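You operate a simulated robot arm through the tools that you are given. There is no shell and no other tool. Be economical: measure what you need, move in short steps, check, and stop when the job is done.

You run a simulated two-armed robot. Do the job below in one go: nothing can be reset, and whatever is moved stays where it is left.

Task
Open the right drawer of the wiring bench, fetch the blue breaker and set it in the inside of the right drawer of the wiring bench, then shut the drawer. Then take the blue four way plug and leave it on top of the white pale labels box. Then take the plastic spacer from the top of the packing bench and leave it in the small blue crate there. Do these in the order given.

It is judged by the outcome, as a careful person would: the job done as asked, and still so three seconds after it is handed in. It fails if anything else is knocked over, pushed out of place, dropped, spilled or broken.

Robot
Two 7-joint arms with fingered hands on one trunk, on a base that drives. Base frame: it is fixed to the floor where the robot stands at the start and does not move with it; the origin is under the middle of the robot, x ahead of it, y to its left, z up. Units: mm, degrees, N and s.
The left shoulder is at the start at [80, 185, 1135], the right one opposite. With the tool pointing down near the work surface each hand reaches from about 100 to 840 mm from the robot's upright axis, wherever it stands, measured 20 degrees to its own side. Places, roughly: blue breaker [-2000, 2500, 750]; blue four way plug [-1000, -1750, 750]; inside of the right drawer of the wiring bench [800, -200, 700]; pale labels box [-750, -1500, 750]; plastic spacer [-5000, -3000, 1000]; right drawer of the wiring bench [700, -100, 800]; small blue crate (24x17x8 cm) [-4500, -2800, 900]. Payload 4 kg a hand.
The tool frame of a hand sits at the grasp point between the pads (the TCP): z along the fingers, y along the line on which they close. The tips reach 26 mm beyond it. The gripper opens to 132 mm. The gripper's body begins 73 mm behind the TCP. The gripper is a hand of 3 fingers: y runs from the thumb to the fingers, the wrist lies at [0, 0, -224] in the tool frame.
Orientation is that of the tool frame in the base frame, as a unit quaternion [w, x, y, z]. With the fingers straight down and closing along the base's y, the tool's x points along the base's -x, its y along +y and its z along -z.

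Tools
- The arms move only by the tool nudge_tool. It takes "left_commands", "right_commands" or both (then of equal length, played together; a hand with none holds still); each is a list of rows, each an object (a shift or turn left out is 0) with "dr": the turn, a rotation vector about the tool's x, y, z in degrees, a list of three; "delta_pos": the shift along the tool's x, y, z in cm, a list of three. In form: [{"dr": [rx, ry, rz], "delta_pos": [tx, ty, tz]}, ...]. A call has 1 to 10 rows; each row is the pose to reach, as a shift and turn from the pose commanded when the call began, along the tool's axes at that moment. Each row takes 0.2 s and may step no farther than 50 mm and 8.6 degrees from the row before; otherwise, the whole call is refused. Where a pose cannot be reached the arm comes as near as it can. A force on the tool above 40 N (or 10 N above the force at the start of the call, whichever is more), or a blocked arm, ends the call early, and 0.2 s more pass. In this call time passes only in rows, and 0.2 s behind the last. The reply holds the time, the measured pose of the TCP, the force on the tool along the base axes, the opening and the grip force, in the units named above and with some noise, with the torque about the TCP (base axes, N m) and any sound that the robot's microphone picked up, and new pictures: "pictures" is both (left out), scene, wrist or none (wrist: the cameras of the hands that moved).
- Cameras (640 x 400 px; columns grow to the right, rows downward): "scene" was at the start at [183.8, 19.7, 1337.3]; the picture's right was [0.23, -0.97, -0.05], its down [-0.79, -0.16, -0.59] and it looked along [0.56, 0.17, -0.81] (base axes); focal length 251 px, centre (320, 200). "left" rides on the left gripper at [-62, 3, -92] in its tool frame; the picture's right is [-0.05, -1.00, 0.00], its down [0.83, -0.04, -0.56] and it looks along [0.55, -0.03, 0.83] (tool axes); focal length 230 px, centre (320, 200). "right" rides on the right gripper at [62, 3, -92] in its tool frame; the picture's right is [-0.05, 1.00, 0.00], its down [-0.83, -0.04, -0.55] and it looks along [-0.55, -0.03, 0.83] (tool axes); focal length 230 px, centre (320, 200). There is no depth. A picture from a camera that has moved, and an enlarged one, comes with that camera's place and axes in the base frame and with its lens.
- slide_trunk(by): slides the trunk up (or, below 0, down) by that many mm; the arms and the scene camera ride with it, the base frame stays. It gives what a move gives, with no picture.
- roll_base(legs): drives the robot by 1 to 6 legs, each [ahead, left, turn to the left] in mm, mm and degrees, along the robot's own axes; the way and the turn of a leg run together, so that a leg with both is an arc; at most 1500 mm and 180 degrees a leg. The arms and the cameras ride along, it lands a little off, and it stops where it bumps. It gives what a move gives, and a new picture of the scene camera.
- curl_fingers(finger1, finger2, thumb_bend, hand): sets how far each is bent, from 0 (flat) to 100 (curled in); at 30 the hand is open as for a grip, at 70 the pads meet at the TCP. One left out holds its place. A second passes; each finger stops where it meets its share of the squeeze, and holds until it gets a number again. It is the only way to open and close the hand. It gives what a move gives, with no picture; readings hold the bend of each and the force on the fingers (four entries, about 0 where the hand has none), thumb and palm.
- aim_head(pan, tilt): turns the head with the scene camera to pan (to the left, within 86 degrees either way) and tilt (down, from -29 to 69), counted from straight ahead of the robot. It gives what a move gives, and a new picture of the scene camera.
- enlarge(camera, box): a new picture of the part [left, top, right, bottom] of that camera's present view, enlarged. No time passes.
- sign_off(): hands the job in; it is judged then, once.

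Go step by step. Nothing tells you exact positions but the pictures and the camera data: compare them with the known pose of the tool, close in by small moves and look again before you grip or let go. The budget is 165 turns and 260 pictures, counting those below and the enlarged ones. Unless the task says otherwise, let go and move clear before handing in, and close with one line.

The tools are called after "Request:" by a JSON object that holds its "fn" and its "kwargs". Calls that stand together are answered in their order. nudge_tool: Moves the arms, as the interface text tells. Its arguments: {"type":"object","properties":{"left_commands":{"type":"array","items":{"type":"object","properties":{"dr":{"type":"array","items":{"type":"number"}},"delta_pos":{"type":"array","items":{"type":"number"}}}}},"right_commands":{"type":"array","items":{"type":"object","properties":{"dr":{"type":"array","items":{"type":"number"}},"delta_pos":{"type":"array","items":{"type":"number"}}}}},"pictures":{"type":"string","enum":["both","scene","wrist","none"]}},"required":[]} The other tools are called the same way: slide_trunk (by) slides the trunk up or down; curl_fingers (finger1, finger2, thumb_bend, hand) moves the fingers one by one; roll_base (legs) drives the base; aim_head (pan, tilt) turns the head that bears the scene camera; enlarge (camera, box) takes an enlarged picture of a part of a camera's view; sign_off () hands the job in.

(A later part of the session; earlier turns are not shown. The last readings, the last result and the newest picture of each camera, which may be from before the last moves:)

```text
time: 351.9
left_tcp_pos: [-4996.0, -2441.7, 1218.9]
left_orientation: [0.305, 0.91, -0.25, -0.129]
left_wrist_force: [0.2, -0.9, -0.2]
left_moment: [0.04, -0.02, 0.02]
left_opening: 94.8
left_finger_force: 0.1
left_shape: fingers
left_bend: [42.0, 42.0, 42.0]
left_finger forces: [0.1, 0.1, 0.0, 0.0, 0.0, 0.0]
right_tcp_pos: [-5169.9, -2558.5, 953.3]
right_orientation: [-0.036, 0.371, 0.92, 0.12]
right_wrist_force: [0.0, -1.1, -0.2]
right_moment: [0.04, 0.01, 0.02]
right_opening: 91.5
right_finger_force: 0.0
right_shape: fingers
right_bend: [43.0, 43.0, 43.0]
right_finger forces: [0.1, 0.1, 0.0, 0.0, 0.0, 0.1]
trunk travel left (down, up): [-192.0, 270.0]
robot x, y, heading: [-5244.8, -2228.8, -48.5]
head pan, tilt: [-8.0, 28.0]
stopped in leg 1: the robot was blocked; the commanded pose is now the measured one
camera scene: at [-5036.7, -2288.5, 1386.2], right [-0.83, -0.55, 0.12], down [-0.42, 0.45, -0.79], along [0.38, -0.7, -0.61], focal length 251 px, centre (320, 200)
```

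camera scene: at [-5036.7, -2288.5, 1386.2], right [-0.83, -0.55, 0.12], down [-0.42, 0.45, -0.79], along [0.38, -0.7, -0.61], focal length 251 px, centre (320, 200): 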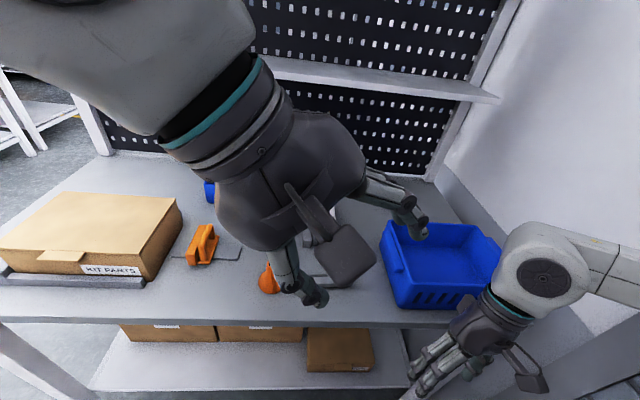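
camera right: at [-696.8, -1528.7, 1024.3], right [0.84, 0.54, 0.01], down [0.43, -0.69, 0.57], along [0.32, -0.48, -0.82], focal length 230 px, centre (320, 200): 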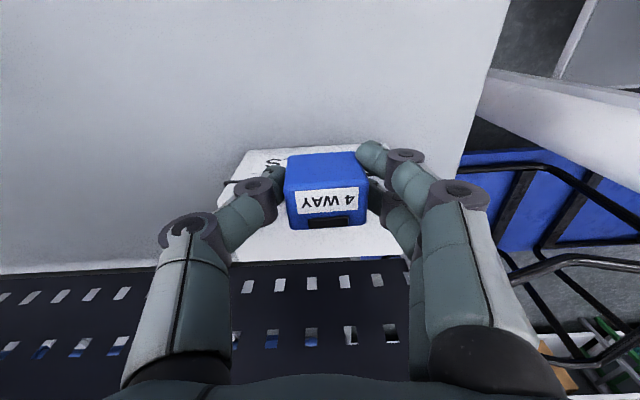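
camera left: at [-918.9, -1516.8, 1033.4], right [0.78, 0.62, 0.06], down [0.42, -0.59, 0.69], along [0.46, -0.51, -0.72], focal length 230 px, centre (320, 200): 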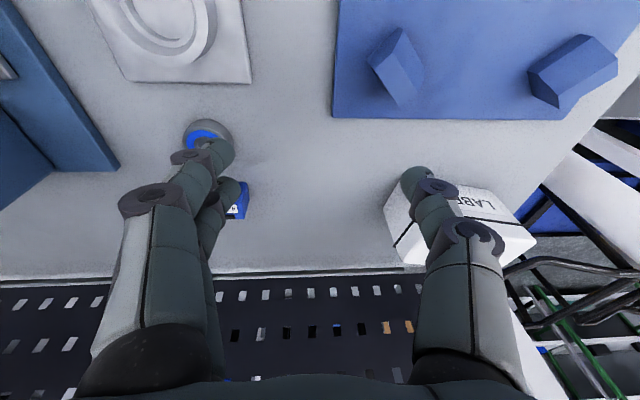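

The robot was blocked — probably the right elbow met the side wall. I'll back off left gently and look.

Request:
{"fn": "roll_base", "kwargs": {"legs": [[-40, 120, 0]]}}

Request:
{"fn": "aim_head", "kwargs": {"pan": -60, "tilt": 25}}

```text
time: 352.6
left_tcp_pos: [-4978.3, -2513.8, 1362.8]
left_orientation: [0.441, 0.867, -0.131, -0.191]
left_wrist_force: [-0.6, 0.6, -0.6]
left_moment: [-0.02, 0.0, -0.01]
left_opening: 94.8
left_finger_force: 0.0
left_shape: fingers
left_bend: [42.0, 42.0, 42.0]
left_finger forces: [0.0, 0.0, 0.0, 0.1, 0.1, 0.0]
right_tcp_pos: [-5217.2, -2614.6, 906.1]
right_orientation: [-0.049, 0.464, 0.862, 0.2]
right_wrist_force: [-0.9, 1.4, 0.4]
right_moment: [-0.03, -0.07, -0.03]
right_opening: 91.6
right_finger_force: 0.0
right_shape: fingers
right_bend: [43.0, 43.0, 43.0]
right_finger forces: [0.0, 0.0, 0.0, 0.1, 0.0, 0.0]
trunk travel left (down, up): [-192.0, 270.0]
robot x, y, heading: [-5222.8, -2225.1, -46.6]
head pan, tilt: [-8.0, 28.0]
stopped in leg 1: the robot was blocked; the commanded pose is now the measured one
camera scene: at [-5039.8, -2299.7, 1385.7], right [-0.81, -0.58, 0.1], down [-0.42, 0.46, -0.79], along [0.41, -0.68, -0.61], focal length 251 px, centre (320, 200)
```

scene: 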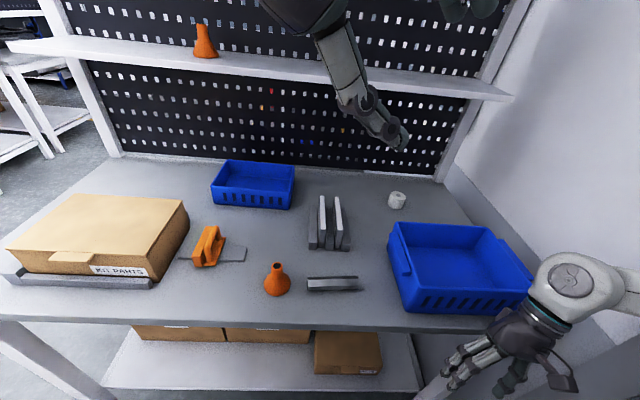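

```text
time: 353.8
left_tcp_pos: [-4979.2, -2509.9, 1358.0]
left_orientation: [0.438, 0.869, -0.132, -0.19]
left_wrist_force: [0.0, -0.9, 0.0]
left_moment: [-0.03, -0.04, 0.0]
left_opening: 95.0
left_finger_force: 0.0
left_shape: fingers
left_bend: [42.0, 42.0, 42.0]
left_finger forces: [0.0, 0.0, 0.1, 0.1, 0.0, 0.0]
right_tcp_pos: [-5218.0, -2609.8, 907.0]
right_orientation: [-0.055, 0.457, 0.865, 0.198]
right_wrist_force: [-0.4, -0.4, 0.1]
right_moment: [0.0, 0.0, 0.02]
right_opening: 91.3
right_finger_force: 0.2
right_shape: fingers
right_bend: [43.0, 43.0, 43.0]
right_finger forces: [0.0, 0.0, 0.0, 0.0, 0.0, 0.0]
trunk travel left (down, up): [-192.0, 270.0]
robot x, y, heading: [-5232.8, -2227.8, -46.7]
head pan, tilt: [-60.0, 25.0]
camera scene: at [-5117.2, -2311.6, 1402.8], right [-0.94, 0.28, 0.2], down [-0.04, 0.48, -0.88], along [-0.34, -0.83, -0.44], focal length 251 px, centre (320, 200)
```

scene: 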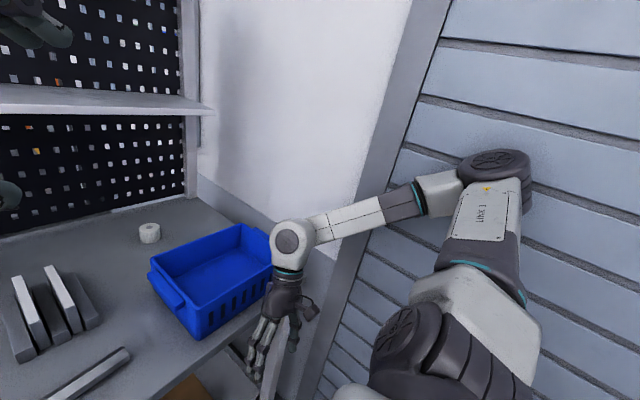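

The right elbow is against the roller door. I'll check the left side too before freeing it.

Request:
{"fn": "aim_head", "kwargs": {"pan": 70, "tilt": 25}}

```text
time: 355.9
left_tcp_pos: [-4980.0, -2509.5, 1356.9]
left_orientation: [0.437, 0.869, -0.133, -0.189]
left_wrist_force: [-0.3, 0.9, -0.6]
left_moment: [-0.01, 0.02, 0.02]
left_opening: 94.8
left_finger_force: 0.0
left_shape: fingers
left_bend: [42.0, 42.0, 42.0]
left_finger forces: [0.1, 0.0, 0.1, 0.0, 0.0, 0.1]
right_tcp_pos: [-5218.9, -2609.5, 907.9]
right_orientation: [-0.054, 0.457, 0.865, 0.2]
right_wrist_force: [-0.3, 0.9, 0.5]
right_moment: [0.0, 0.05, 0.03]
right_opening: 91.5
right_finger_force: 0.1
right_shape: fingers
right_bend: [43.0, 43.0, 43.0]
right_finger forces: [0.0, 0.0, 0.0, 0.0, 0.0, 0.0]
trunk travel left (down, up): [-192.0, 270.0]
robot x, y, heading: [-5232.9, -2224.2, -46.7]
head pan, tilt: [70.0, 25.0]
camera scene: at [-5006.2, -2187.4, 1392.5], right [0.38, -0.92, -0.15], down [-0.55, -0.09, -0.83], along [0.75, 0.39, -0.54], focal length 251 px, centre (320, 200)
```

scene: 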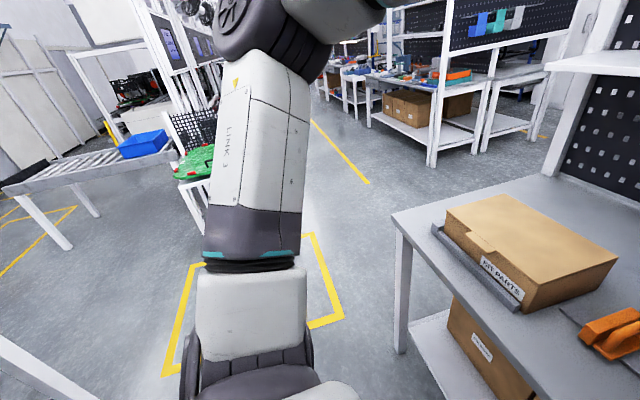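

The left side is clear. I'll raise the right hand a little to change the elbow, and ease straight left.

Request:
{"fn": "nudge_tool", "kwargs": {"right_commands": [{"delta_pos": [0, 1, -3]}, {"delta_pos": [0, 2, -6]}, {"delta_pos": [0, 3, -9]}], "pictures": "none"}}

Request:
{"fn": "roll_base", "kwargs": {"legs": [[0, 80, 0]]}}

```text
time: 356.3
left_tcp_pos: [-4962.7, -2535.8, 1411.8]
left_orientation: [0.488, 0.843, -0.094, -0.205]
left_wrist_force: [0.9, -0.2, -0.3]
left_moment: [-0.04, -0.01, 0.0]
left_opening: 94.8
left_finger_force: 0.0
left_shape: fingers
left_bend: [42.0, 42.0, 42.0]
left_finger forces: [0.0, 0.0, 0.0, 0.0, 0.0, 0.0]
right_tcp_pos: [-5246.8, -2647.6, 898.9]
right_orientation: [-0.046, 0.485, 0.846, 0.218]
right_wrist_force: [-0.1, -0.2, -0.4]
right_moment: [-0.02, 0.01, 0.01]
right_opening: 91.4
right_finger_force: 0.1
right_shape: fingers
right_bend: [43.0, 43.0, 43.0]
right_finger forces: [0.0, 0.0, 0.0, 0.0, 0.1, 0.0]
trunk travel left (down, up): [-192.0, 270.0]
robot x, y, heading: [-5219.9, -2222.6, -46.5]
head pan, tilt: [70.0, 25.0]
stopped in row 1 (right hand): the arm was blocked; the commanded pose is now the measured one
```

```text
time: 357.0
left_tcp_pos: [-4922.4, -2552.1, 1484.2]
left_orientation: [0.554, 0.804, -0.05, -0.208]
left_wrist_force: [-0.7, 0.3, 0.3]
left_moment: [0.0, 0.01, -0.03]
left_opening: 94.9
left_finger_force: 0.0
left_shape: fingers
left_bend: [42.0, 42.0, 42.0]
left_finger forces: [0.0, 0.0, 0.0, 0.0, 0.1, 0.0]
right_tcp_pos: [-5284.3, -2689.1, 864.5]
right_orientation: [-0.034, 0.471, 0.847, 0.245]
right_wrist_force: [1.5, 0.1, -0.2]
right_moment: [-0.01, 0.05, 0.0]
right_opening: 91.3
right_finger_force: 0.1
right_shape: fingers
right_bend: [43.0, 43.0, 43.0]
right_finger forces: [0.0, 0.0, 0.0, 0.1, 0.1, 0.1]
trunk travel left (down, up): [-192.0, 270.0]
robot x, y, heading: [-5213.8, -2215.0, -46.1]
head pan, tilt: [70.0, 25.0]
stopped in leg 1: the robot was blocked; the commanded pose is now the measured one
camera scene: at [-5008.5, -2195.4, 1393.5], right [0.39, -0.91, -0.15], down [-0.53, -0.09, -0.84], along [0.75, 0.41, -0.52], focal length 251 px, centre (320, 200)
```

scene: 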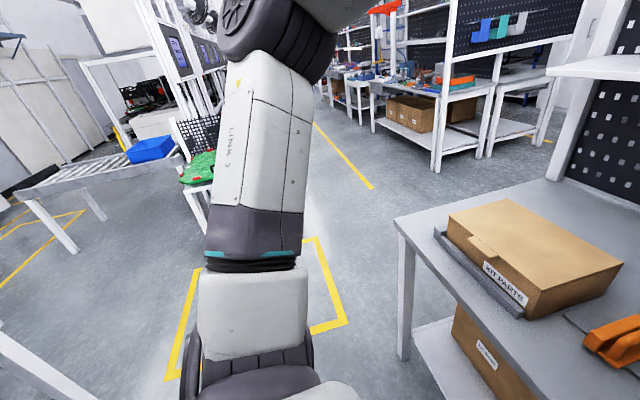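

The torso got twisted by the contact. I'll raise the trunk slightly, which should restore its posture, and look at the readings.

Request:
{"fn": "slide_trunk", "kwargs": {"by": 40}}

Request:
{"fn": "aim_head", "kwargs": {"pan": -60, "tilt": 30}}

```text
time: 357.8
left_tcp_pos: [-4965.6, -2531.1, 1531.6]
left_orientation: [0.553, 0.806, -0.08, -0.197]
left_wrist_force: [0.9, -0.3, 0.5]
left_moment: [-0.03, 0.01, -0.01]
left_opening: 94.8
left_finger_force: 0.1
left_shape: fingers
left_bend: [42.0, 42.0, 42.0]
left_finger forces: [0.0, 0.1, 0.0, 0.1, 0.0, 0.0]
right_tcp_pos: [-5290.3, -2676.2, 904.6]
right_orientation: [-0.033, 0.476, 0.843, 0.249]
right_wrist_force: [0.0, 0.1, 0.2]
right_moment: [0.0, 0.0, 0.0]
right_opening: 91.4
right_finger_force: 0.1
right_shape: fingers
right_bend: [43.0, 43.0, 43.0]
right_finger forces: [0.0, 0.0, 0.1, 0.1, 0.0, 0.0]
trunk travel left (down, up): [-232.0, 230.0]
robot x, y, heading: [-5216.0, -2206.8, -47.3]
head pan, tilt: [70.0, 25.0]
```

```text
time: 359.9
left_tcp_pos: [-4964.2, -2530.0, 1535.3]
left_orientation: [0.558, 0.803, -0.077, -0.196]
left_wrist_force: [0.4, -0.2, -0.2]
left_moment: [0.02, 0.02, 0.01]
left_opening: 94.9
left_finger_force: 0.1
left_shape: fingers
left_bend: [42.0, 42.0, 42.0]
left_finger forces: [0.0, 0.0, 0.1, 0.1, 0.0, 0.0]
right_tcp_pos: [-5290.3, -2677.9, 905.9]
right_orientation: [-0.032, 0.475, 0.844, 0.248]
right_wrist_force: [-0.1, 1.1, -0.8]
right_moment: [-0.03, 0.01, -0.01]
right_opening: 91.7
right_finger_force: 0.0
right_shape: fingers
right_bend: [43.0, 43.0, 43.0]
right_finger forces: [0.0, 0.0, 0.0, 0.0, 0.0, 0.0]
trunk travel left (down, up): [-232.0, 230.0]
robot x, y, heading: [-5218.2, -2211.3, -46.7]
head pan, tilt: [-60.0, 30.0]
camera scene: at [-5147.8, -2298.6, 1438.2], right [-0.95, 0.29, 0.14], down [0.04, 0.53, -0.85], along [-0.32, -0.8, -0.51], focal length 251 px, centre (320, 200)
```

scene: 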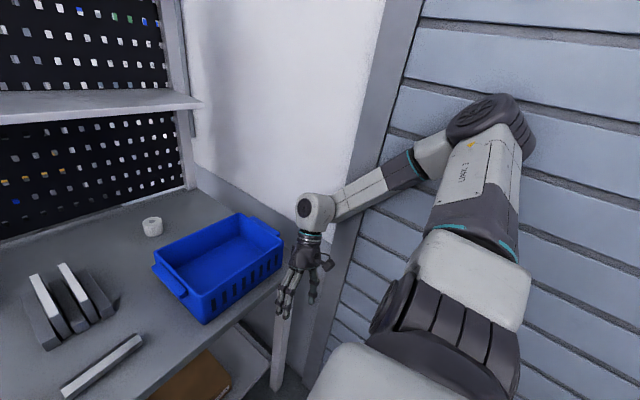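

Request:
{"fn": "roll_base", "kwargs": {"legs": [[0, 150, 0]]}}

```text
time: 360.6
left_tcp_pos: [-4919.9, -2526.2, 1593.0]
left_orientation: [0.611, 0.767, -0.04, -0.194]
left_wrist_force: [0.4, 0.2, 0.7]
left_moment: [0.06, -0.03, -0.09]
left_opening: 95.0
left_finger_force: 0.0
left_shape: fingers
left_bend: [42.0, 42.0, 42.0]
left_finger forces: [0.1, 0.2, 0.0, 0.0, 0.0, 0.0]
right_tcp_pos: [-5305.4, -2706.1, 883.9]
right_orientation: [-0.026, 0.464, 0.845, 0.266]
right_wrist_force: [-0.4, -1.6, 0.2]
right_moment: [0.04, 0.0, 0.04]
right_opening: 91.4
right_finger_force: 0.1
right_shape: fingers
right_bend: [43.0, 43.0, 43.0]
right_finger forces: [0.0, 0.1, 0.0, 0.0, 0.0, 0.1]
trunk travel left (down, up): [-232.0, 230.0]
robot x, y, heading: [-5202.2, -2209.6, -45.9]
head pan, tilt: [-60.0, 30.0]
stopped in leg 1: the robot was blocked; the commanded pose is now the measured one
camera scene: at [-5136.9, -2292.1, 1438.6], right [-0.95, 0.27, 0.14], down [0.03, 0.53, -0.85], along [-0.31, -0.8, -0.51], focal length 251 px, centre (320, 200)
```

scene: 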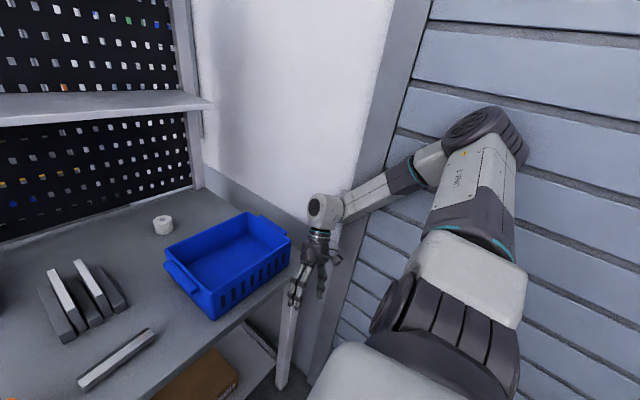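

I'll try drawing the right hand back, left and up, to pull the elbow off the door.

Request:
{"fn": "nudge_tool", "kwargs": {"right_commands": [{"delta_pos": [2.3, 2.2, 0.1]}, {"delta_pos": [4.6, 4.4, 0.2]}, {"delta_pos": [6.9, 6.6, 0.3]}, {"delta_pos": [9.2, 8.8, 0.5]}], "pictures": "scene"}}

```text
time: 361.6
left_tcp_pos: [-4985.9, -2574.5, 1553.8]
left_orientation: [0.569, 0.797, -0.066, -0.188]
left_wrist_force: [-0.3, -0.3, -0.5]
left_moment: [0.05, 0.0, 0.0]
left_opening: 94.7
left_finger_force: 0.1
left_shape: fingers
left_bend: [42.0, 42.0, 42.0]
left_finger forces: [0.1, 0.0, 0.0, 0.0, 0.0, 0.0]
right_tcp_pos: [-5306.0, -2608.1, 936.3]
right_orientation: [-0.027, 0.469, 0.84, 0.272]
right_wrist_force: [0.4, 0.1, 0.5]
right_moment: [-0.02, -0.03, -0.02]
right_opening: 91.5
right_finger_force: 0.0
right_shape: fingers
right_bend: [43.0, 43.0, 43.0]
right_finger forces: [0.1, 0.0, 0.1, 0.1, 0.0, 0.1]
trunk travel left (down, up): [-232.0, 230.0]
robot x, y, heading: [-5214.3, -2210.2, -46.8]
head pan, tilt: [-60.0, 30.0]
camera scene: at [-5180.6, -2337.5, 1432.7], right [-0.95, 0.28, 0.13], down [0.06, 0.56, -0.83], along [-0.31, -0.78, -0.55], focal length 251 px, centre (320, 200)
```

scene: 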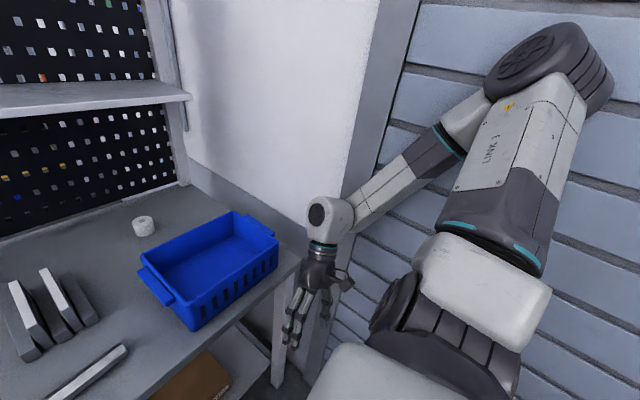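

That worked without blocking. I'll draw the right hand further back, then try easing left again.

Request:
{"fn": "nudge_tool", "kwargs": {"right_commands": [{"delta_pos": [3.3, 1.2, 0]}, {"delta_pos": [6.6, 2.4, 0]}, {"delta_pos": [9.9, 3.7, 0]}, {"delta_pos": [13.1, 4.9, 0]}], "pictures": "none"}}

Request:
{"fn": "roll_base", "kwargs": {"legs": [[0, 150, 0]]}}

```text
time: 362.6
left_tcp_pos: [-4973.7, -2580.2, 1553.2]
left_orientation: [0.57, 0.797, -0.065, -0.189]
left_wrist_force: [1.5, 1.0, 0.3]
left_moment: [-0.04, -0.01, 0.0]
left_opening: 95.0
left_finger_force: 0.0
left_shape: fingers
left_bend: [42.0, 42.0, 42.0]
left_finger forces: [0.0, 0.0, 0.0, 0.1, 0.0, 0.0]
right_tcp_pos: [-5317.7, -2547.5, 976.2]
right_orientation: [-0.028, 0.472, 0.836, 0.28]
right_wrist_force: [-2.1, 0.5, -0.4]
right_moment: [-0.06, -0.06, -0.06]
right_opening: 91.2
right_finger_force: 0.1
right_shape: fingers
right_bend: [43.0, 43.0, 43.0]
right_finger forces: [0.0, 0.0, 0.0, 0.0, 0.1, 0.0]
right hand out of reach, approached as far as the arm can: row 3, 4
trunk travel left (down, up): [-232.0, 230.0]
robot x, y, heading: [-5209.7, -2211.2, -46.5]
head pan, tilt: [-60.0, 30.0]
```

```text
time: 364.0
left_tcp_pos: [-4888.3, -2482.9, 1555.6]
left_orientation: [0.567, 0.801, -0.068, -0.182]
left_wrist_force: [0.4, 0.1, -0.1]
left_moment: [0.03, 0.02, -0.04]
left_opening: 94.9
left_finger_force: 0.1
left_shape: fingers
left_bend: [42.0, 42.0, 42.0]
left_finger forces: [0.0, 0.0, 0.0, 0.1, 0.1, 0.0]
right_tcp_pos: [-5224.2, -2449.1, 973.8]
right_orientation: [-0.02, 0.47, 0.836, 0.283]
right_wrist_force: [-0.6, 0.4, 0.0]
right_moment: [0.0, 0.01, -0.02]
right_opening: 91.2
right_finger_force: 0.0
right_shape: fingers
right_bend: [43.0, 43.0, 43.0]
right_finger forces: [0.1, 0.0, 0.0, 0.0, 0.0, 0.0]
trunk travel left (down, up): [-232.0, 230.0]
robot x, y, heading: [-5100.7, -2107.1, -46.7]
head pan, tilt: [-60.0, 30.0]
camera scene: at [-5083.9, -2244.7, 1431.6], right [-0.95, 0.28, 0.12], down [0.06, 0.56, -0.82], along [-0.3, -0.78, -0.55], focal length 251 px, centre (320, 200)
```

scene: 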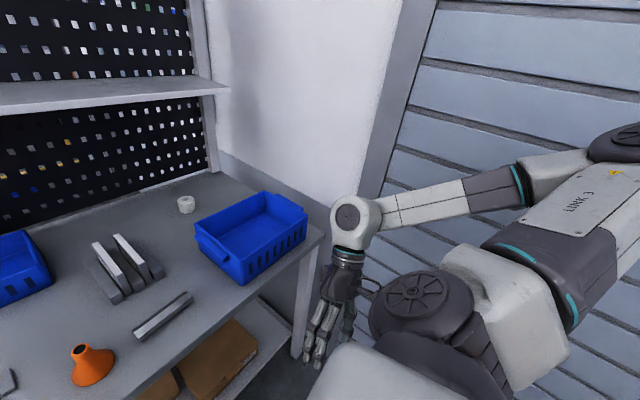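

Freed, with nothing on the bench disturbed. I'll straighten up: turn to face the bench squarely, move further left, and reset the trunk.

Request:
{"fn": "roll_base", "kwargs": {"legs": [[-60, 150, 0], [0, 0, -8.5]]}}

Request:
{"fn": "slide_trunk", "kwargs": {"by": -40}}

Request:
{"fn": "aim_head", "kwargs": {"pan": -12, "tilt": 32}}

```text
time: 366.0
left_tcp_pos: [-4881.2, -2365.3, 1554.7]
left_orientation: [0.552, 0.793, -0.129, -0.224]
left_wrist_force: [-0.2, -0.4, -0.6]
left_moment: [0.01, 0.03, -0.01]
left_opening: 94.6
left_finger_force: 0.1
left_shape: fingers
left_bend: [42.0, 42.0, 42.0]
left_finger forces: [0.0, 0.0, 0.0, 0.0, 0.0, 0.0]
right_tcp_pos: [-5207.3, -2282.6, 975.4]
right_orientation: [0.0, 0.53, 0.799, 0.285]
right_wrist_force: [0.8, -0.4, 0.3]
right_moment: [0.02, -0.04, 0.0]
right_opening: 91.3
right_finger_force: 0.0
right_shape: fingers
right_bend: [43.0, 43.0, 43.0]
right_finger forces: [0.0, 0.0, 0.0, 0.0, 0.0, 0.0]
trunk travel left (down, up): [-232.0, 230.0]
robot x, y, heading: [-5038.5, -1958.3, -55.2]
head pan, tilt: [-60.0, 30.0]
camera scene: at [-5038.1, -2100.7, 1431.8], right [-0.9, 0.42, 0.12], down [0.15, 0.55, -0.82], along [-0.41, -0.72, -0.55], focal length 251 px, centre (320, 200)
```

scene: 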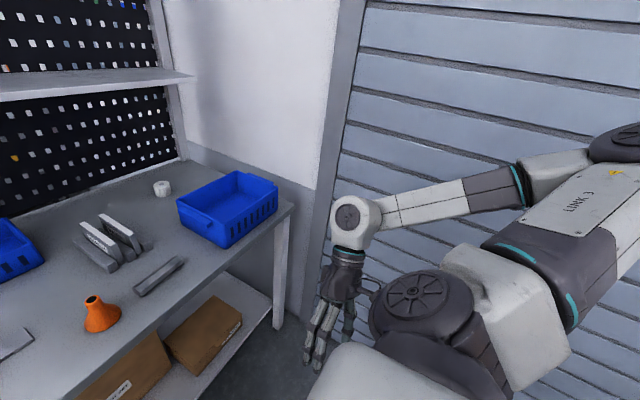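

```text
time: 366.9
left_tcp_pos: [-4862.7, -2391.5, 1493.5]
left_orientation: [0.538, 0.8, -0.117, -0.238]
left_wrist_force: [0.2, 0.8, -0.1]
left_moment: [0.0, -0.06, 0.0]
left_opening: 94.8
left_finger_force: 0.1
left_shape: fingers
left_bend: [42.0, 42.0, 42.0]
left_finger forces: [0.0, 0.0, 0.0, 0.0, 0.0, 0.0]
right_tcp_pos: [-5209.1, -2280.6, 933.6]
right_orientation: [-0.004, 0.531, 0.798, 0.286]
right_wrist_force: [1.2, -1.3, 1.6]
right_moment: [-0.02, 0.13, 0.05]
right_opening: 91.4
right_finger_force: 0.0
right_shape: fingers
right_bend: [43.0, 43.0, 43.0]
right_finger forces: [0.0, 0.1, 0.0, 0.1, 0.0, 0.0]
trunk travel left (down, up): [-192.0, 270.0]
robot x, y, heading: [-5038.3, -1966.7, -55.1]
head pan, tilt: [-60.0, 30.0]
```

```text
time: 368.0
left_tcp_pos: [-4863.3, -2393.2, 1491.0]
left_orientation: [0.538, 0.8, -0.117, -0.238]
left_wrist_force: [-0.2, 0.0, -1.1]
left_moment: [0.01, 0.01, 0.01]
left_opening: 94.8
left_finger_force: 0.0
left_shape: fingers
left_bend: [42.0, 42.0, 42.0]
left_finger forces: [0.1, 0.0, 0.0, 0.1, 0.0, 0.1]
right_tcp_pos: [-5209.8, -2279.3, 932.6]
right_orientation: [-0.008, 0.532, 0.796, 0.289]
right_wrist_force: [-0.1, 0.7, -0.3]
right_moment: [-0.01, -0.03, 0.01]
right_opening: 91.4
right_finger_force: 0.1
right_shape: fingers
right_bend: [43.0, 43.0, 43.0]
right_finger forces: [0.0, 0.0, 0.1, 0.0, 0.0, 0.1]
trunk travel left (down, up): [-192.0, 270.0]
robot x, y, heading: [-5036.6, -1961.0, -55.4]
head pan, tilt: [-12.0, 32.0]
camera scene: at [-4950.0, -2124.0, 1373.3], right [-0.92, -0.39, 0.04], down [-0.29, 0.61, -0.74], along [0.26, -0.69, -0.67], focal length 251 px, centre (320, 200)
```

scene: 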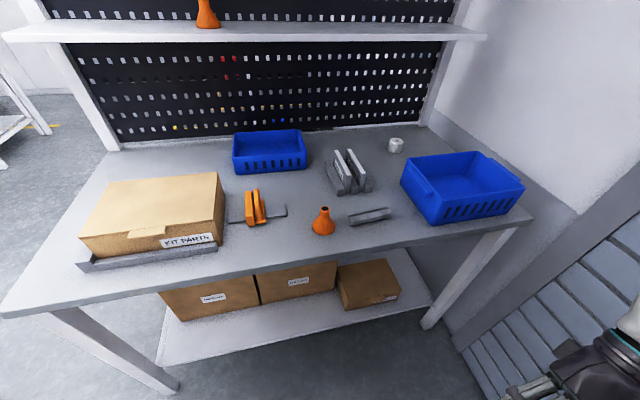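

The view is clear and the posture is nearly restored. I'll bring the right hand back to vertical in front of the robot.

Request:
{"fn": "nudge_tool", "kwargs": {"right_commands": [{"dr": [4.2, -2.3, -1.8], "delta_pos": [-3.4, 2.9, -0.5]}, {"dr": [8.4, -4.7, -3.5], "delta_pos": [-6.9, 5.9, -1]}, {"dr": [12.6, -7, -5.3], "delta_pos": [-10.3, 8.8, -1.6]}, {"dr": [16.9, -9.4, -7], "delta_pos": [-13.7, 11.7, -2.1]}, {"dr": [21.1, -11.7, -8.8], "delta_pos": [-17.1, 14.6, -2.6]}, {"dr": [25.3, -14, -10.5], "delta_pos": [-20.6, 17.6, -3.2]}, {"dr": [29.5, -16.4, -12.3], "delta_pos": [-24, 20.5, -3.7]}], "pictures": "scene"}}

```text
time: 369.6
left_tcp_pos: [-4859.4, -2394.4, 1490.9]
left_orientation: [0.537, 0.801, -0.116, -0.238]
left_wrist_force: [-0.6, -0.2, 0.4]
left_moment: [-0.04, 0.04, -0.06]
left_opening: 95.0
left_finger_force: 0.1
left_shape: fingers
left_bend: [42.0, 42.0, 42.0]
left_finger forces: [0.1, 0.0, 0.0, 0.0, 0.0, 0.0]
right_tcp_pos: [-4941.7, -2446.8, 979.9]
right_orientation: [-0.001, 0.46, 0.888, -0.001]
right_wrist_force: [0.2, -0.7, 0.0]
right_moment: [-0.01, 0.03, -0.01]
right_opening: 91.5
right_finger_force: 0.1
right_shape: fingers
right_bend: [43.0, 43.0, 43.0]
right_finger forces: [0.1, 0.1, 0.1, 0.1, 0.0, 0.0]
trunk travel left (down, up): [-192.0, 270.0]
robot x, y, heading: [-5032.6, -1962.8, -55.0]
head pan, tilt: [-12.0, 32.0]
camera scene: at [-4947.8, -2124.4, 1373.0], right [-0.92, -0.39, 0.04], down [-0.29, 0.61, -0.74], along [0.26, -0.69, -0.68], focal length 251 px, centre (320, 200)
```

scene: 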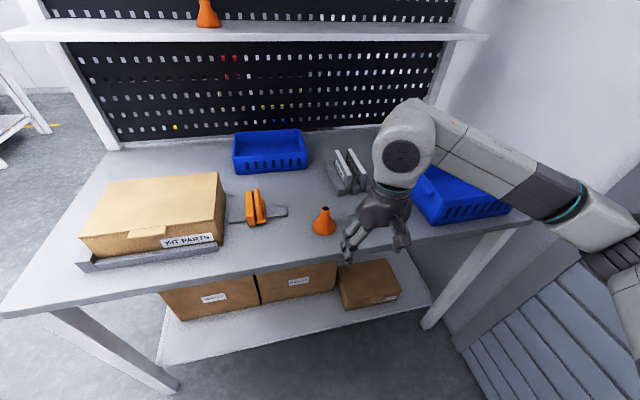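

The hand is vertical. I'll raise it above the big crate's height, then shift right 210 mm (short of the door) and forward.

Request:
{"fn": "nudge_tool", "kwargs": {"right_commands": [{"delta_pos": [0, 0, -4.5]}, {"delta_pos": [0, 0, -9]}, {"delta_pos": [0, 0, -12]}], "pictures": "none"}}

Request:
{"fn": "roll_base", "kwargs": {"legs": [[0, -205, 0], [205, 0, 0]]}}

```text
time: 370.4
left_tcp_pos: [-4862.7, -2392.2, 1492.8]
left_orientation: [0.538, 0.8, -0.117, -0.238]
left_wrist_force: [0.3, 0.5, 0.2]
left_moment: [-0.01, 0.0, 0.0]
left_opening: 94.8
left_finger_force: 0.1
left_shape: fingers
left_bend: [42.0, 42.0, 42.0]
left_finger forces: [0.0, 0.0, 0.0, 0.1, 0.0, 0.0]
right_tcp_pos: [-4945.4, -2444.3, 1100.5]
right_orientation: [-0.001, 0.46, 0.888, -0.001]
right_wrist_force: [-0.5, -0.3, -0.3]
right_moment: [-0.05, 0.03, 0.01]
right_opening: 91.2
right_finger_force: 0.0
right_shape: fingers
right_bend: [43.0, 43.0, 43.0]
right_finger forces: [0.0, 0.1, 0.0, 0.1, 0.0, 0.0]
trunk travel left (down, up): [-192.0, 270.0]
robot x, y, heading: [-5033.1, -1965.0, -55.2]
head pan, tilt: [-12.0, 32.0]
```

```text
time: 373.3
left_tcp_pos: [-4910.9, -2679.6, 1492.6]
left_orientation: [0.537, 0.801, -0.115, -0.237]
left_wrist_force: [0.9, -0.6, 0.1]
left_moment: [0.01, 0.0, 0.0]
left_opening: 95.0
left_finger_force: 0.0
left_shape: fingers
left_bend: [42.0, 42.0, 42.0]
left_finger forces: [0.0, 0.0, 0.0, 0.0, 0.0, 0.1]
right_tcp_pos: [-4993.1, -2730.9, 1100.7]
right_orientation: [0.0, 0.459, 0.888, 0.0]
right_wrist_force: [0.4, 0.6, -0.3]
right_moment: [0.01, 0.02, -0.03]
right_opening: 91.4
right_finger_force: 0.0
right_shape: fingers
right_bend: [43.0, 43.0, 43.0]
right_finger forces: [0.0, 0.0, 0.1, 0.1, 0.0, 0.1]
trunk travel left (down, up): [-192.0, 270.0]
robot x, y, heading: [-5089.1, -2251.2, -54.8]
head pan, tilt: [-12.0, 32.0]
camera scene: at [-5000.6, -2409.5, 1373.5], right [-0.92, -0.39, 0.04], down [-0.29, 0.61, -0.74], along [0.27, -0.69, -0.67], focal length 251 px, centre (320, 200)
```

scene: 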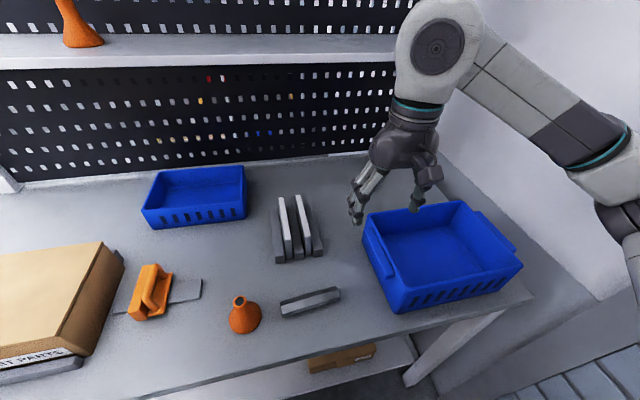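

No contact this time. I'll bring the hand past the big crate and down to a staging point in front of the spacer.

Request:
{"fn": "nudge_tool", "kwargs": {"right_commands": [{"delta_pos": [-4, -2, 0]}, {"delta_pos": [-8, -4, 0]}, {"delta_pos": [-12, -6, 0.5]}, {"delta_pos": [-16, -8, 2]}, {"delta_pos": [-19.3, -9.8, 5]}, {"delta_pos": [-21.9, -10.8, 9]}, {"delta_pos": [-21.9, -10.8, 13]}], "pictures": "both"}}

```text
time: 374.9
left_tcp_pos: [-4911.3, -2679.6, 1491.5]
left_orientation: [0.537, 0.801, -0.115, -0.237]
left_wrist_force: [0.4, -0.1, 0.3]
left_moment: [-0.02, -0.01, -0.02]
left_opening: 95.0
left_finger_force: 0.0
left_shape: fingers
left_bend: [42.0, 42.0, 42.0]
left_finger forces: [0.1, 0.1, 0.0, 0.0, 0.0, 0.1]
right_tcp_pos: [-4955.5, -2973.7, 970.7]
right_orientation: [-0.001, 0.459, 0.889, -0.001]
right_wrist_force: [-0.9, 0.4, 0.7]
right_moment: [0.0, 0.01, 0.03]
right_opening: 91.5
right_finger_force: 0.1
right_shape: fingers
right_bend: [43.0, 43.0, 43.0]
right_finger forces: [0.0, 0.0, 0.1, 0.0, 0.0, 0.0]
trunk travel left (down, up): [-192.0, 270.0]
robot x, y, heading: [-5092.4, -2250.0, -54.9]
head pan, tilt: [-12.0, 32.0]
camera scene: at [-5000.6, -2410.4, 1373.2], right [-0.92, -0.39, 0.04], down [-0.29, 0.61, -0.74], along [0.27, -0.69, -0.68], focal length 251 px, centre (320, 200)
camera right: at [-4989.3, -2920.8, 1062.9], right [0.84, 0.54, 0.0], down [0.45, -0.7, 0.56], along [0.3, -0.47, -0.83], focal length 230 px, centre (320, 200)
```

scene: 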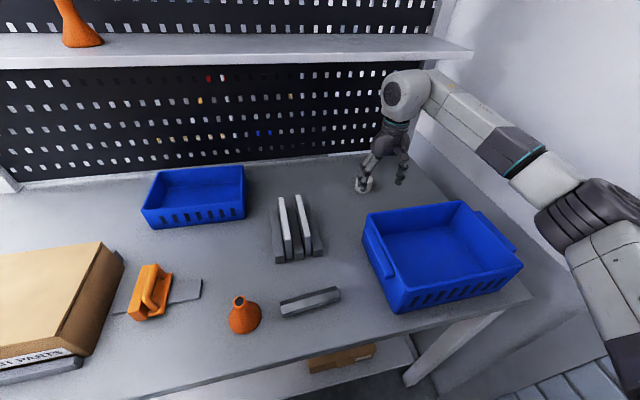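
right: 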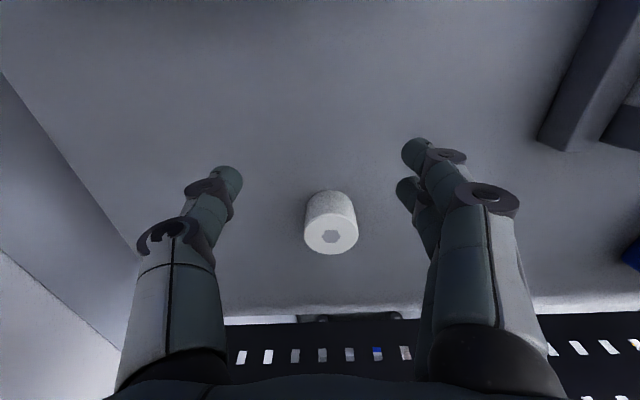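

The spacer is in view, about 80 mm ahead. Advancing at low height so the wrist stays under the shelf.

Request:
{"fn": "nudge_tool", "kwargs": {"right_commands": [{"delta_pos": [-1, 0, 2.5]}, {"delta_pos": [-3, 0.2, 4.5]}, {"delta_pos": [-6, 0.3, 4.5]}, {"delta_pos": [-8.2, 0.5, 4.8]}, {"delta_pos": [-8.2, 0.5, 6]}], "pictures": "wrist"}}

```text
time: 376.1
left_tcp_pos: [-4911.6, -2680.1, 1492.5]
left_orientation: [0.537, 0.801, -0.115, -0.237]
left_wrist_force: [-0.4, -0.4, 0.2]
left_moment: [-0.02, -0.02, 0.02]
left_opening: 95.0
left_finger_force: 0.2
left_shape: fingers
left_bend: [42.0, 42.0, 42.0]
left_finger forces: [0.1, 0.1, 0.0, 0.0, 0.0, 0.0]
right_tcp_pos: [-4904.0, -3035.8, 909.6]
right_orientation: [-0.001, 0.46, 0.888, -0.001]
right_wrist_force: [-0.1, -0.2, -0.2]
right_moment: [-0.02, 0.06, -0.01]
right_opening: 91.3
right_finger_force: 0.0
right_shape: fingers
right_bend: [43.0, 43.0, 43.0]
right_finger forces: [0.1, 0.0, 0.1, 0.0, 0.1, 0.1]
trunk travel left (down, up): [-192.0, 270.0]
robot x, y, heading: [-5087.4, -2248.8, -55.0]
head pan, tilt: [-12.0, 32.0]
camera right: at [-4937.2, -2984.0, 1002.3], right [0.84, 0.54, 0.0], down [0.45, -0.7, 0.56], along [0.3, -0.47, -0.83], focal length 230 px, centre (320, 200)
```

right: 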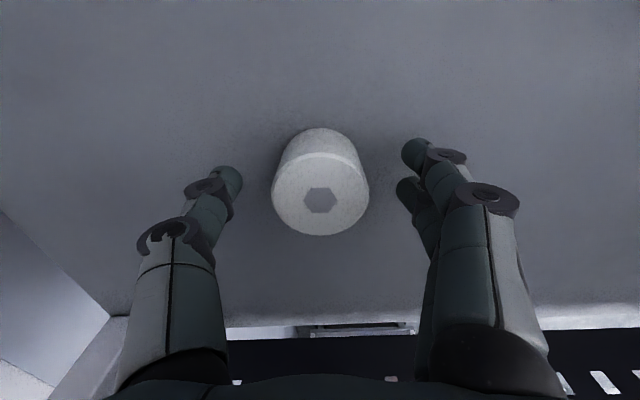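

Perfectly aligned; spacer top at z ≈ 910. Lowering 14 mm and closing.

Request:
{"fn": "nudge_tool", "kwargs": {"right_commands": [{"delta_pos": [0, 0, 0.8]}, {"delta_pos": [0, 0, 1.4]}], "pictures": "none"}}

Request:
{"fn": "curl_fingers", "kwargs": {"hand": "right", "finger1": 78, "finger2": 78, "thumb_bend": 78}}

Request:
{"fn": "nudge_tool", "kwargs": {"right_commands": [{"delta_pos": [0, 0, -1]}, {"delta_pos": [0.5, 0, -2.5]}, {"delta_pos": [3, 0, -4]}], "pictures": "wrist"}}

```text
time: 376.7
left_tcp_pos: [-4911.4, -2679.6, 1492.9]
left_orientation: [0.538, 0.801, -0.115, -0.236]
left_wrist_force: [0.5, 0.0, -0.9]
left_moment: [-0.02, 0.03, -0.01]
left_opening: 95.1
left_finger_force: 0.0
left_shape: fingers
left_bend: [42.0, 42.0, 42.0]
left_finger forces: [0.0, 0.0, 0.1, 0.0, 0.1, 0.1]
right_tcp_pos: [-4902.6, -3037.3, 894.4]
right_orientation: [-0.001, 0.46, 0.888, -0.001]
right_wrist_force: [0.3, 0.8, 0.0]
right_moment: [0.01, -0.01, 0.0]
right_opening: 91.5
right_finger_force: 0.0
right_shape: fingers
right_bend: [43.0, 43.0, 43.0]
right_finger forces: [0.0, 0.0, 0.1, 0.0, 0.0, 0.1]
trunk travel left (down, up): [-192.0, 270.0]
robot x, y, heading: [-5091.2, -2250.5, -54.9]
head pan, tilt: [-12.0, 32.0]
```

```text
time: 377.7
left_tcp_pos: [-4910.7, -2678.9, 1491.8]
left_orientation: [0.537, 0.801, -0.116, -0.237]
left_wrist_force: [0.9, -0.7, 0.6]
left_moment: [-0.01, 0.0, 0.01]
left_opening: 94.8
left_finger_force: 0.0
left_shape: fingers
left_bend: [42.0, 42.0, 42.0]
left_finger forces: [0.0, 0.0, 0.0, 0.1, 0.0, 0.0]
right_tcp_pos: [-4902.3, -3035.2, 895.1]
right_orientation: [0.0, 0.46, 0.888, -0.001]
right_wrist_force: [-0.2, 0.0, 0.7]
right_moment: [0.0, -0.01, -0.01]
right_opening: 43.3
right_finger_force: 22.6
right_shape: fingers
right_bend: [58.0, 55.0, 65.0]
right_finger forces: [11.3, 11.7, 0.1, 0.0, 22.2, 0.0]
trunk travel left (down, up): [-192.0, 270.0]
robot x, y, heading: [-5087.2, -2250.9, -55.4]
head pan, tilt: [-12.0, 32.0]
```

```text
time: 378.5
left_tcp_pos: [-4913.9, -2678.4, 1492.0]
left_orientation: [0.538, 0.801, -0.116, -0.235]
left_wrist_force: [-0.2, 0.5, -0.4]
left_moment: [0.0, -0.04, 0.06]
left_opening: 94.9
left_finger_force: 0.0
left_shape: fingers
left_bend: [42.0, 42.0, 42.0]
left_finger forces: [0.1, 0.0, 0.0, 0.0, 0.1, 0.0]
right_tcp_pos: [-4920.9, -3012.9, 935.8]
right_orientation: [0.001, 0.458, 0.889, -0.001]
right_wrist_force: [-0.6, 0.2, 0.0]
right_moment: [-0.01, 0.04, 0.02]
right_opening: 42.9
right_finger_force: 21.9
right_shape: fingers
right_bend: [58.0, 55.0, 65.0]
right_finger forces: [11.3, 11.7, 0.0, 0.0, 22.1, 0.1]
trunk travel left (down, up): [-192.0, 270.0]
robot x, y, heading: [-5086.8, -2249.3, -54.9]
head pan, tilt: [-12.0, 32.0]
camera right: at [-4955.6, -2959.8, 1028.0], right [0.84, 0.54, 0.0], down [0.45, -0.7, 0.56], along [0.3, -0.47, -0.83], focal length 230 px, centre (320, 200)
```

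right: 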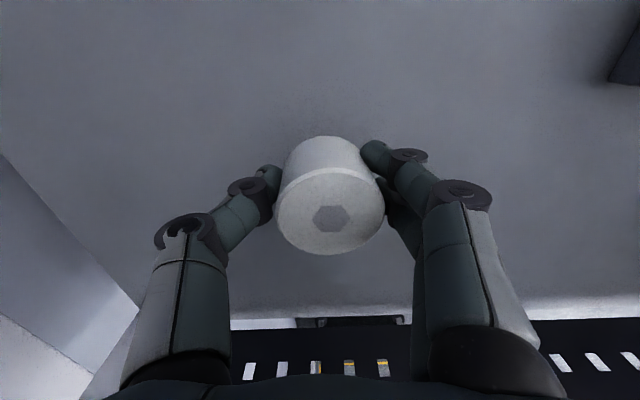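

The spacer is held. I'll draw it back out from under the shelf, raise it, and move the base left towards the small crate.

Request:
{"fn": "nudge_tool", "kwargs": {"right_commands": [{"delta_pos": [3.5, 0, 0]}, {"delta_pos": [7, 0, -1]}, {"delta_pos": [10, 0, -4]}, {"delta_pos": [12, 0, -8]}, {"delta_pos": [14, 0, -12]}, {"delta_pos": [15, 0, -15]}], "pictures": "none"}}

Request:
{"fn": "roll_base", "kwargs": {"legs": [[0, 325, 0]]}}

Request:
{"fn": "enlarge", "kwargs": {"camera": "right", "box": [0, 0, 640, 400]}}

```text
time: 379.9
left_tcp_pos: [-4912.3, -2676.8, 1491.2]
left_orientation: [0.538, 0.801, -0.115, -0.237]
left_wrist_force: [0.0, 0.0, 0.0]
left_moment: [-0.01, 0.0, 0.0]
left_opening: 94.7
left_finger_force: 0.1
left_shape: fingers
left_bend: [42.0, 42.0, 42.0]
left_finger forces: [0.0, 0.0, 0.0, 0.0, 0.2, 0.1]
right_tcp_pos: [-5004.1, -2887.3, 1087.1]
right_orientation: [-0.001, 0.458, 0.889, -0.002]
right_wrist_force: [0.5, -0.4, -0.6]
right_moment: [-0.03, -0.01, 0.02]
right_opening: 42.9
right_finger_force: 22.6
right_shape: fingers
right_bend: [58.0, 55.0, 65.0]
right_finger forces: [11.2, 11.7, 0.0, 0.0, 22.0, 0.1]
trunk travel left (down, up): [-192.0, 270.0]
robot x, y, heading: [-5093.0, -2249.7, -54.9]
head pan, tilt: [-12.0, 32.0]
```

```text
time: 382.0
left_tcp_pos: [-4644.4, -2492.7, 1490.9]
left_orientation: [0.537, 0.801, -0.118, -0.238]
left_wrist_force: [-0.2, 0.0, 0.4]
left_moment: [0.02, -0.02, -0.02]
left_opening: 94.8
left_finger_force: 0.0
left_shape: fingers
left_bend: [42.0, 42.0, 42.0]
left_finger forces: [0.0, 0.1, 0.0, 0.0, 0.0, 0.1]
right_tcp_pos: [-4738.4, -2703.5, 1086.5]
right_orientation: [0.0, 0.462, 0.887, -0.001]
right_wrist_force: [-0.3, -0.5, -0.4]
right_moment: [0.0, 0.07, 0.0]
right_opening: 43.1
right_finger_force: 22.8
right_shape: fingers
right_bend: [58.0, 55.0, 65.0]
right_finger forces: [11.2, 11.8, 0.0, 0.0, 21.9, 0.0]
trunk travel left (down, up): [-192.0, 270.0]
robot x, y, heading: [-4821.0, -2059.6, -55.5]
head pan, tilt: [-12.0, 32.0]
camera scene: at [-4732.2, -2223.5, 1373.2], right [-0.92, -0.39, 0.04], down [-0.29, 0.61, -0.74], along [0.26, -0.69, -0.68], focal length 251 px, centre (320, 200)
```

scene: 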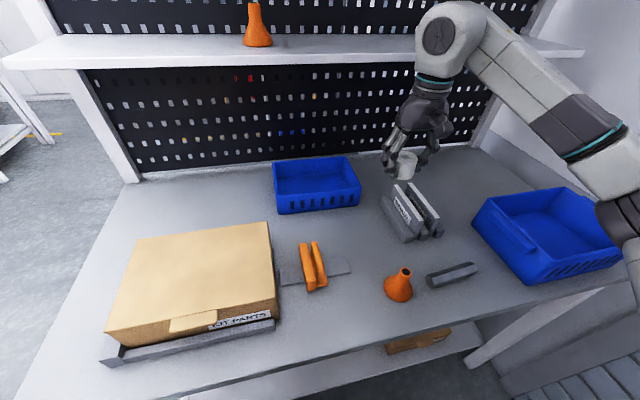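

```text
1.00 times, centred on (320, 200) of right (not enlarged: the box is as wide or as high as the picture)
camera zoom: at [-4772.0, -2650.5, 1179.1], right [0.85, 0.53, 0.0], down [0.44, -0.7, 0.56], along [0.29, -0.47, -0.83], focal length 230 px, centre (320, 200)
```

zoom: 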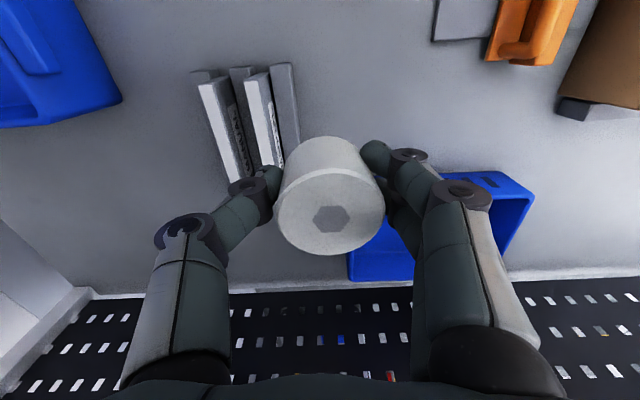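

The small crate's centre is at about (-4502, -2782). I'll bring the spacer over it, descending toward just above rim height.

Request:
{"fn": "nudge_tool", "kwargs": {"right_commands": [{"delta_pos": [0, 4, 0]}, {"delta_pos": [0, 8.5, 0]}, {"delta_pos": [-2, 12.5, 0.5]}, {"delta_pos": [-5, 14.8, 2.5]}, {"delta_pos": [-9, 14.8, 5]}, {"delta_pos": [-13, 14.8, 7.5]}, {"delta_pos": [-16.5, 14.8, 8.7]}], "pictures": "both"}}

```text
time: 383.8
left_tcp_pos: [-4672.0, -2465.6, 1500.2]
left_orientation: [0.542, 0.797, -0.126, -0.234]
left_wrist_force: [-0.3, 0.3, 0.7]
left_moment: [0.04, 0.0, 0.06]
left_opening: 94.9
left_finger_force: 0.1
left_shape: fingers
left_bend: [42.0, 42.0, 42.0]
left_finger forces: [0.1, 0.0, 0.0, 0.0, 0.1, 0.0]
right_tcp_pos: [-4527.8, -2727.1, 1061.3]
right_orientation: [0.045, 0.445, 0.894, -0.012]
right_wrist_force: [0.2, -0.5, -0.6]
right_moment: [0.01, 0.0, 0.03]
right_opening: 42.9
right_finger_force: 22.4
right_shape: fingers
right_bend: [58.0, 55.0, 65.0]
right_finger forces: [11.2, 11.9, 0.0, 0.0, 21.7, 0.0]
trunk travel left (down, up): [-192.0, 270.0]
robot x, y, heading: [-4823.8, -2059.8, -55.8]
head pan, tilt: [-12.0, 32.0]
stopped in row 7 (right hand): the arm was blocked; the commanded pose is now the measured one
camera scene: at [-4755.6, -2197.6, 1376.1], right [-0.92, -0.38, 0.03], down [-0.27, 0.6, -0.75], along [0.27, -0.7, -0.66], focal length 251 px, centre (320, 200)
camera right: at [-4568.9, -2669.7, 1147.8], right [0.83, 0.56, 0.02], down [0.43, -0.65, 0.63], along [0.37, -0.51, -0.78], focal length 230 px, centre (320, 200)
```

scene: 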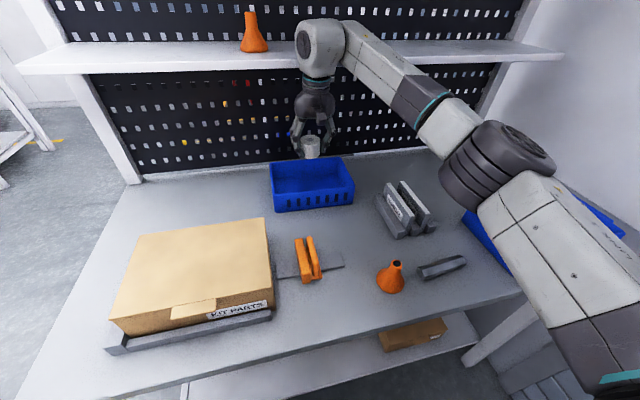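
right: 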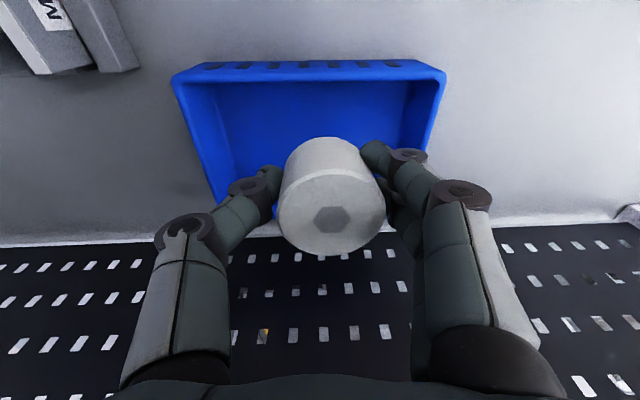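

The wrist touched the shelf's front edge and stopped; the vase on the shelf still stands. I'll back off first, then come in with the hand tilted so the wrist stays clear.

Request:
{"fn": "nudge_tool", "kwargs": {"right_commands": [{"delta_pos": [2, 0.1, -0.3]}, {"delta_pos": [4, 0.15, -0.7]}, {"delta_pos": [7, 0.2, -1.2]}], "pictures": "scene"}}

```text
time: 384.6
left_tcp_pos: [-4648.4, -2497.5, 1487.8]
left_orientation: [0.535, 0.801, -0.118, -0.24]
left_wrist_force: [0.5, -0.2, 0.6]
left_moment: [0.01, 0.01, -0.04]
left_opening: 94.7
left_finger_force: 0.1
left_shape: fingers
left_bend: [42.0, 42.0, 42.0]
left_finger forces: [0.0, 0.0, 0.1, 0.0, 0.0, 0.0]
right_tcp_pos: [-4559.9, -2697.5, 1031.8]
right_orientation: [0.019, 0.455, 0.89, -0.004]
right_wrist_force: [0.8, -0.4, -0.9]
right_moment: [0.0, 0.01, -0.03]
right_opening: 42.8
right_finger_force: 23.0
right_shape: fingers
right_bend: [58.0, 55.0, 65.0]
right_finger forces: [11.2, 12.1, 0.1, 0.0, 21.6, 0.0]
trunk travel left (down, up): [-192.0, 270.0]
robot x, y, heading: [-4824.6, -2066.2, -55.3]
head pan, tilt: [-12.0, 32.0]
camera scene: at [-4735.5, -2227.5, 1370.2], right [-0.92, -0.38, 0.04], down [-0.29, 0.62, -0.73], along [0.26, -0.69, -0.68], focal length 251 px, centre (320, 200)
```

scene: 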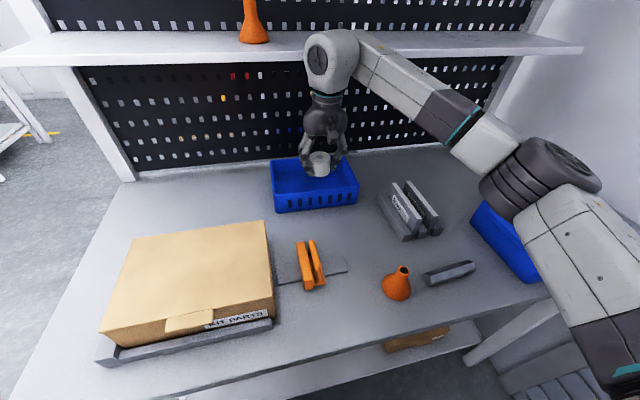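

Request:
{"fn": "nudge_tool", "kwargs": {"right_commands": [{"dr": [0, -4.5, 0], "delta_pos": [0, 0, 0.4]}, {"dr": [0, -9, 0], "delta_pos": [-1, 0, 0.8]}, {"dr": [0, -13.5, 0], "delta_pos": [-3.5, 0, 1.6]}, {"dr": [0, -17, 0], "delta_pos": [-6, 0, 2.6]}, {"dr": [0, -17, 0], "delta_pos": [-7.6, 0, 3]}], "pictures": "both"}}

```text
time: 385.8
left_tcp_pos: [-4653.0, -2488.3, 1494.7]
left_orientation: [0.538, 0.8, -0.119, -0.238]
left_wrist_force: [0.1, -0.2, -0.3]
left_moment: [-0.01, 0.01, 0.0]
left_opening: 95.0
left_finger_force: 0.0
left_shape: fingers
left_bend: [42.0, 42.0, 42.0]
left_finger forces: [0.0, 0.0, 0.1, 0.0, 0.0, 0.1]
right_tcp_pos: [-4514.3, -2752.5, 1016.2]
right_orientation: [0.158, 0.447, 0.878, -0.073]
right_wrist_force: [0.5, 0.0, -0.9]
right_moment: [-0.02, -0.01, -0.01]
right_opening: 42.7
right_finger_force: 22.5
right_shape: fingers
right_bend: [58.0, 55.0, 65.0]
right_finger forces: [11.0, 12.2, 0.0, 0.0, 21.5, 0.0]
trunk travel left (down, up): [-192.0, 270.0]
robot x, y, heading: [-4825.1, -2058.5, -55.3]
head pan, tilt: [-12.0, 32.0]
camera scene: at [-4738.7, -2219.0, 1373.8], right [-0.92, -0.38, 0.04], down [-0.28, 0.61, -0.74], along [0.26, -0.69, -0.67], focal length 251 px, centre (320, 200)
camera right: at [-4566.4, -2679.6, 1082.2], right [0.84, 0.55, 0.03], down [0.31, -0.51, 0.8], along [0.46, -0.66, -0.59], focal length 230 px, centre (320, 200)
```

scene: 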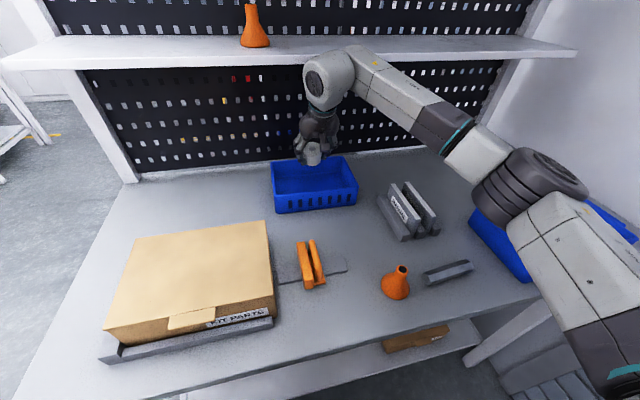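
right: 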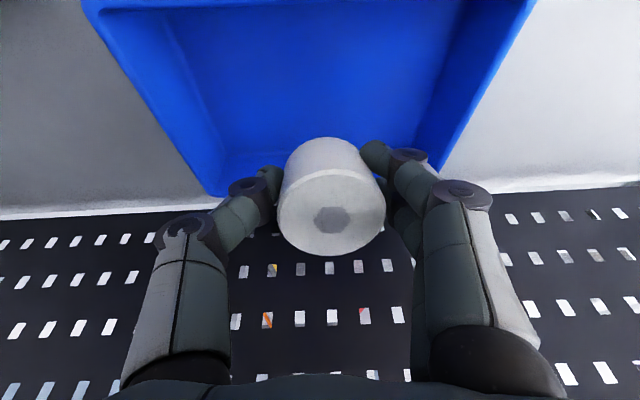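

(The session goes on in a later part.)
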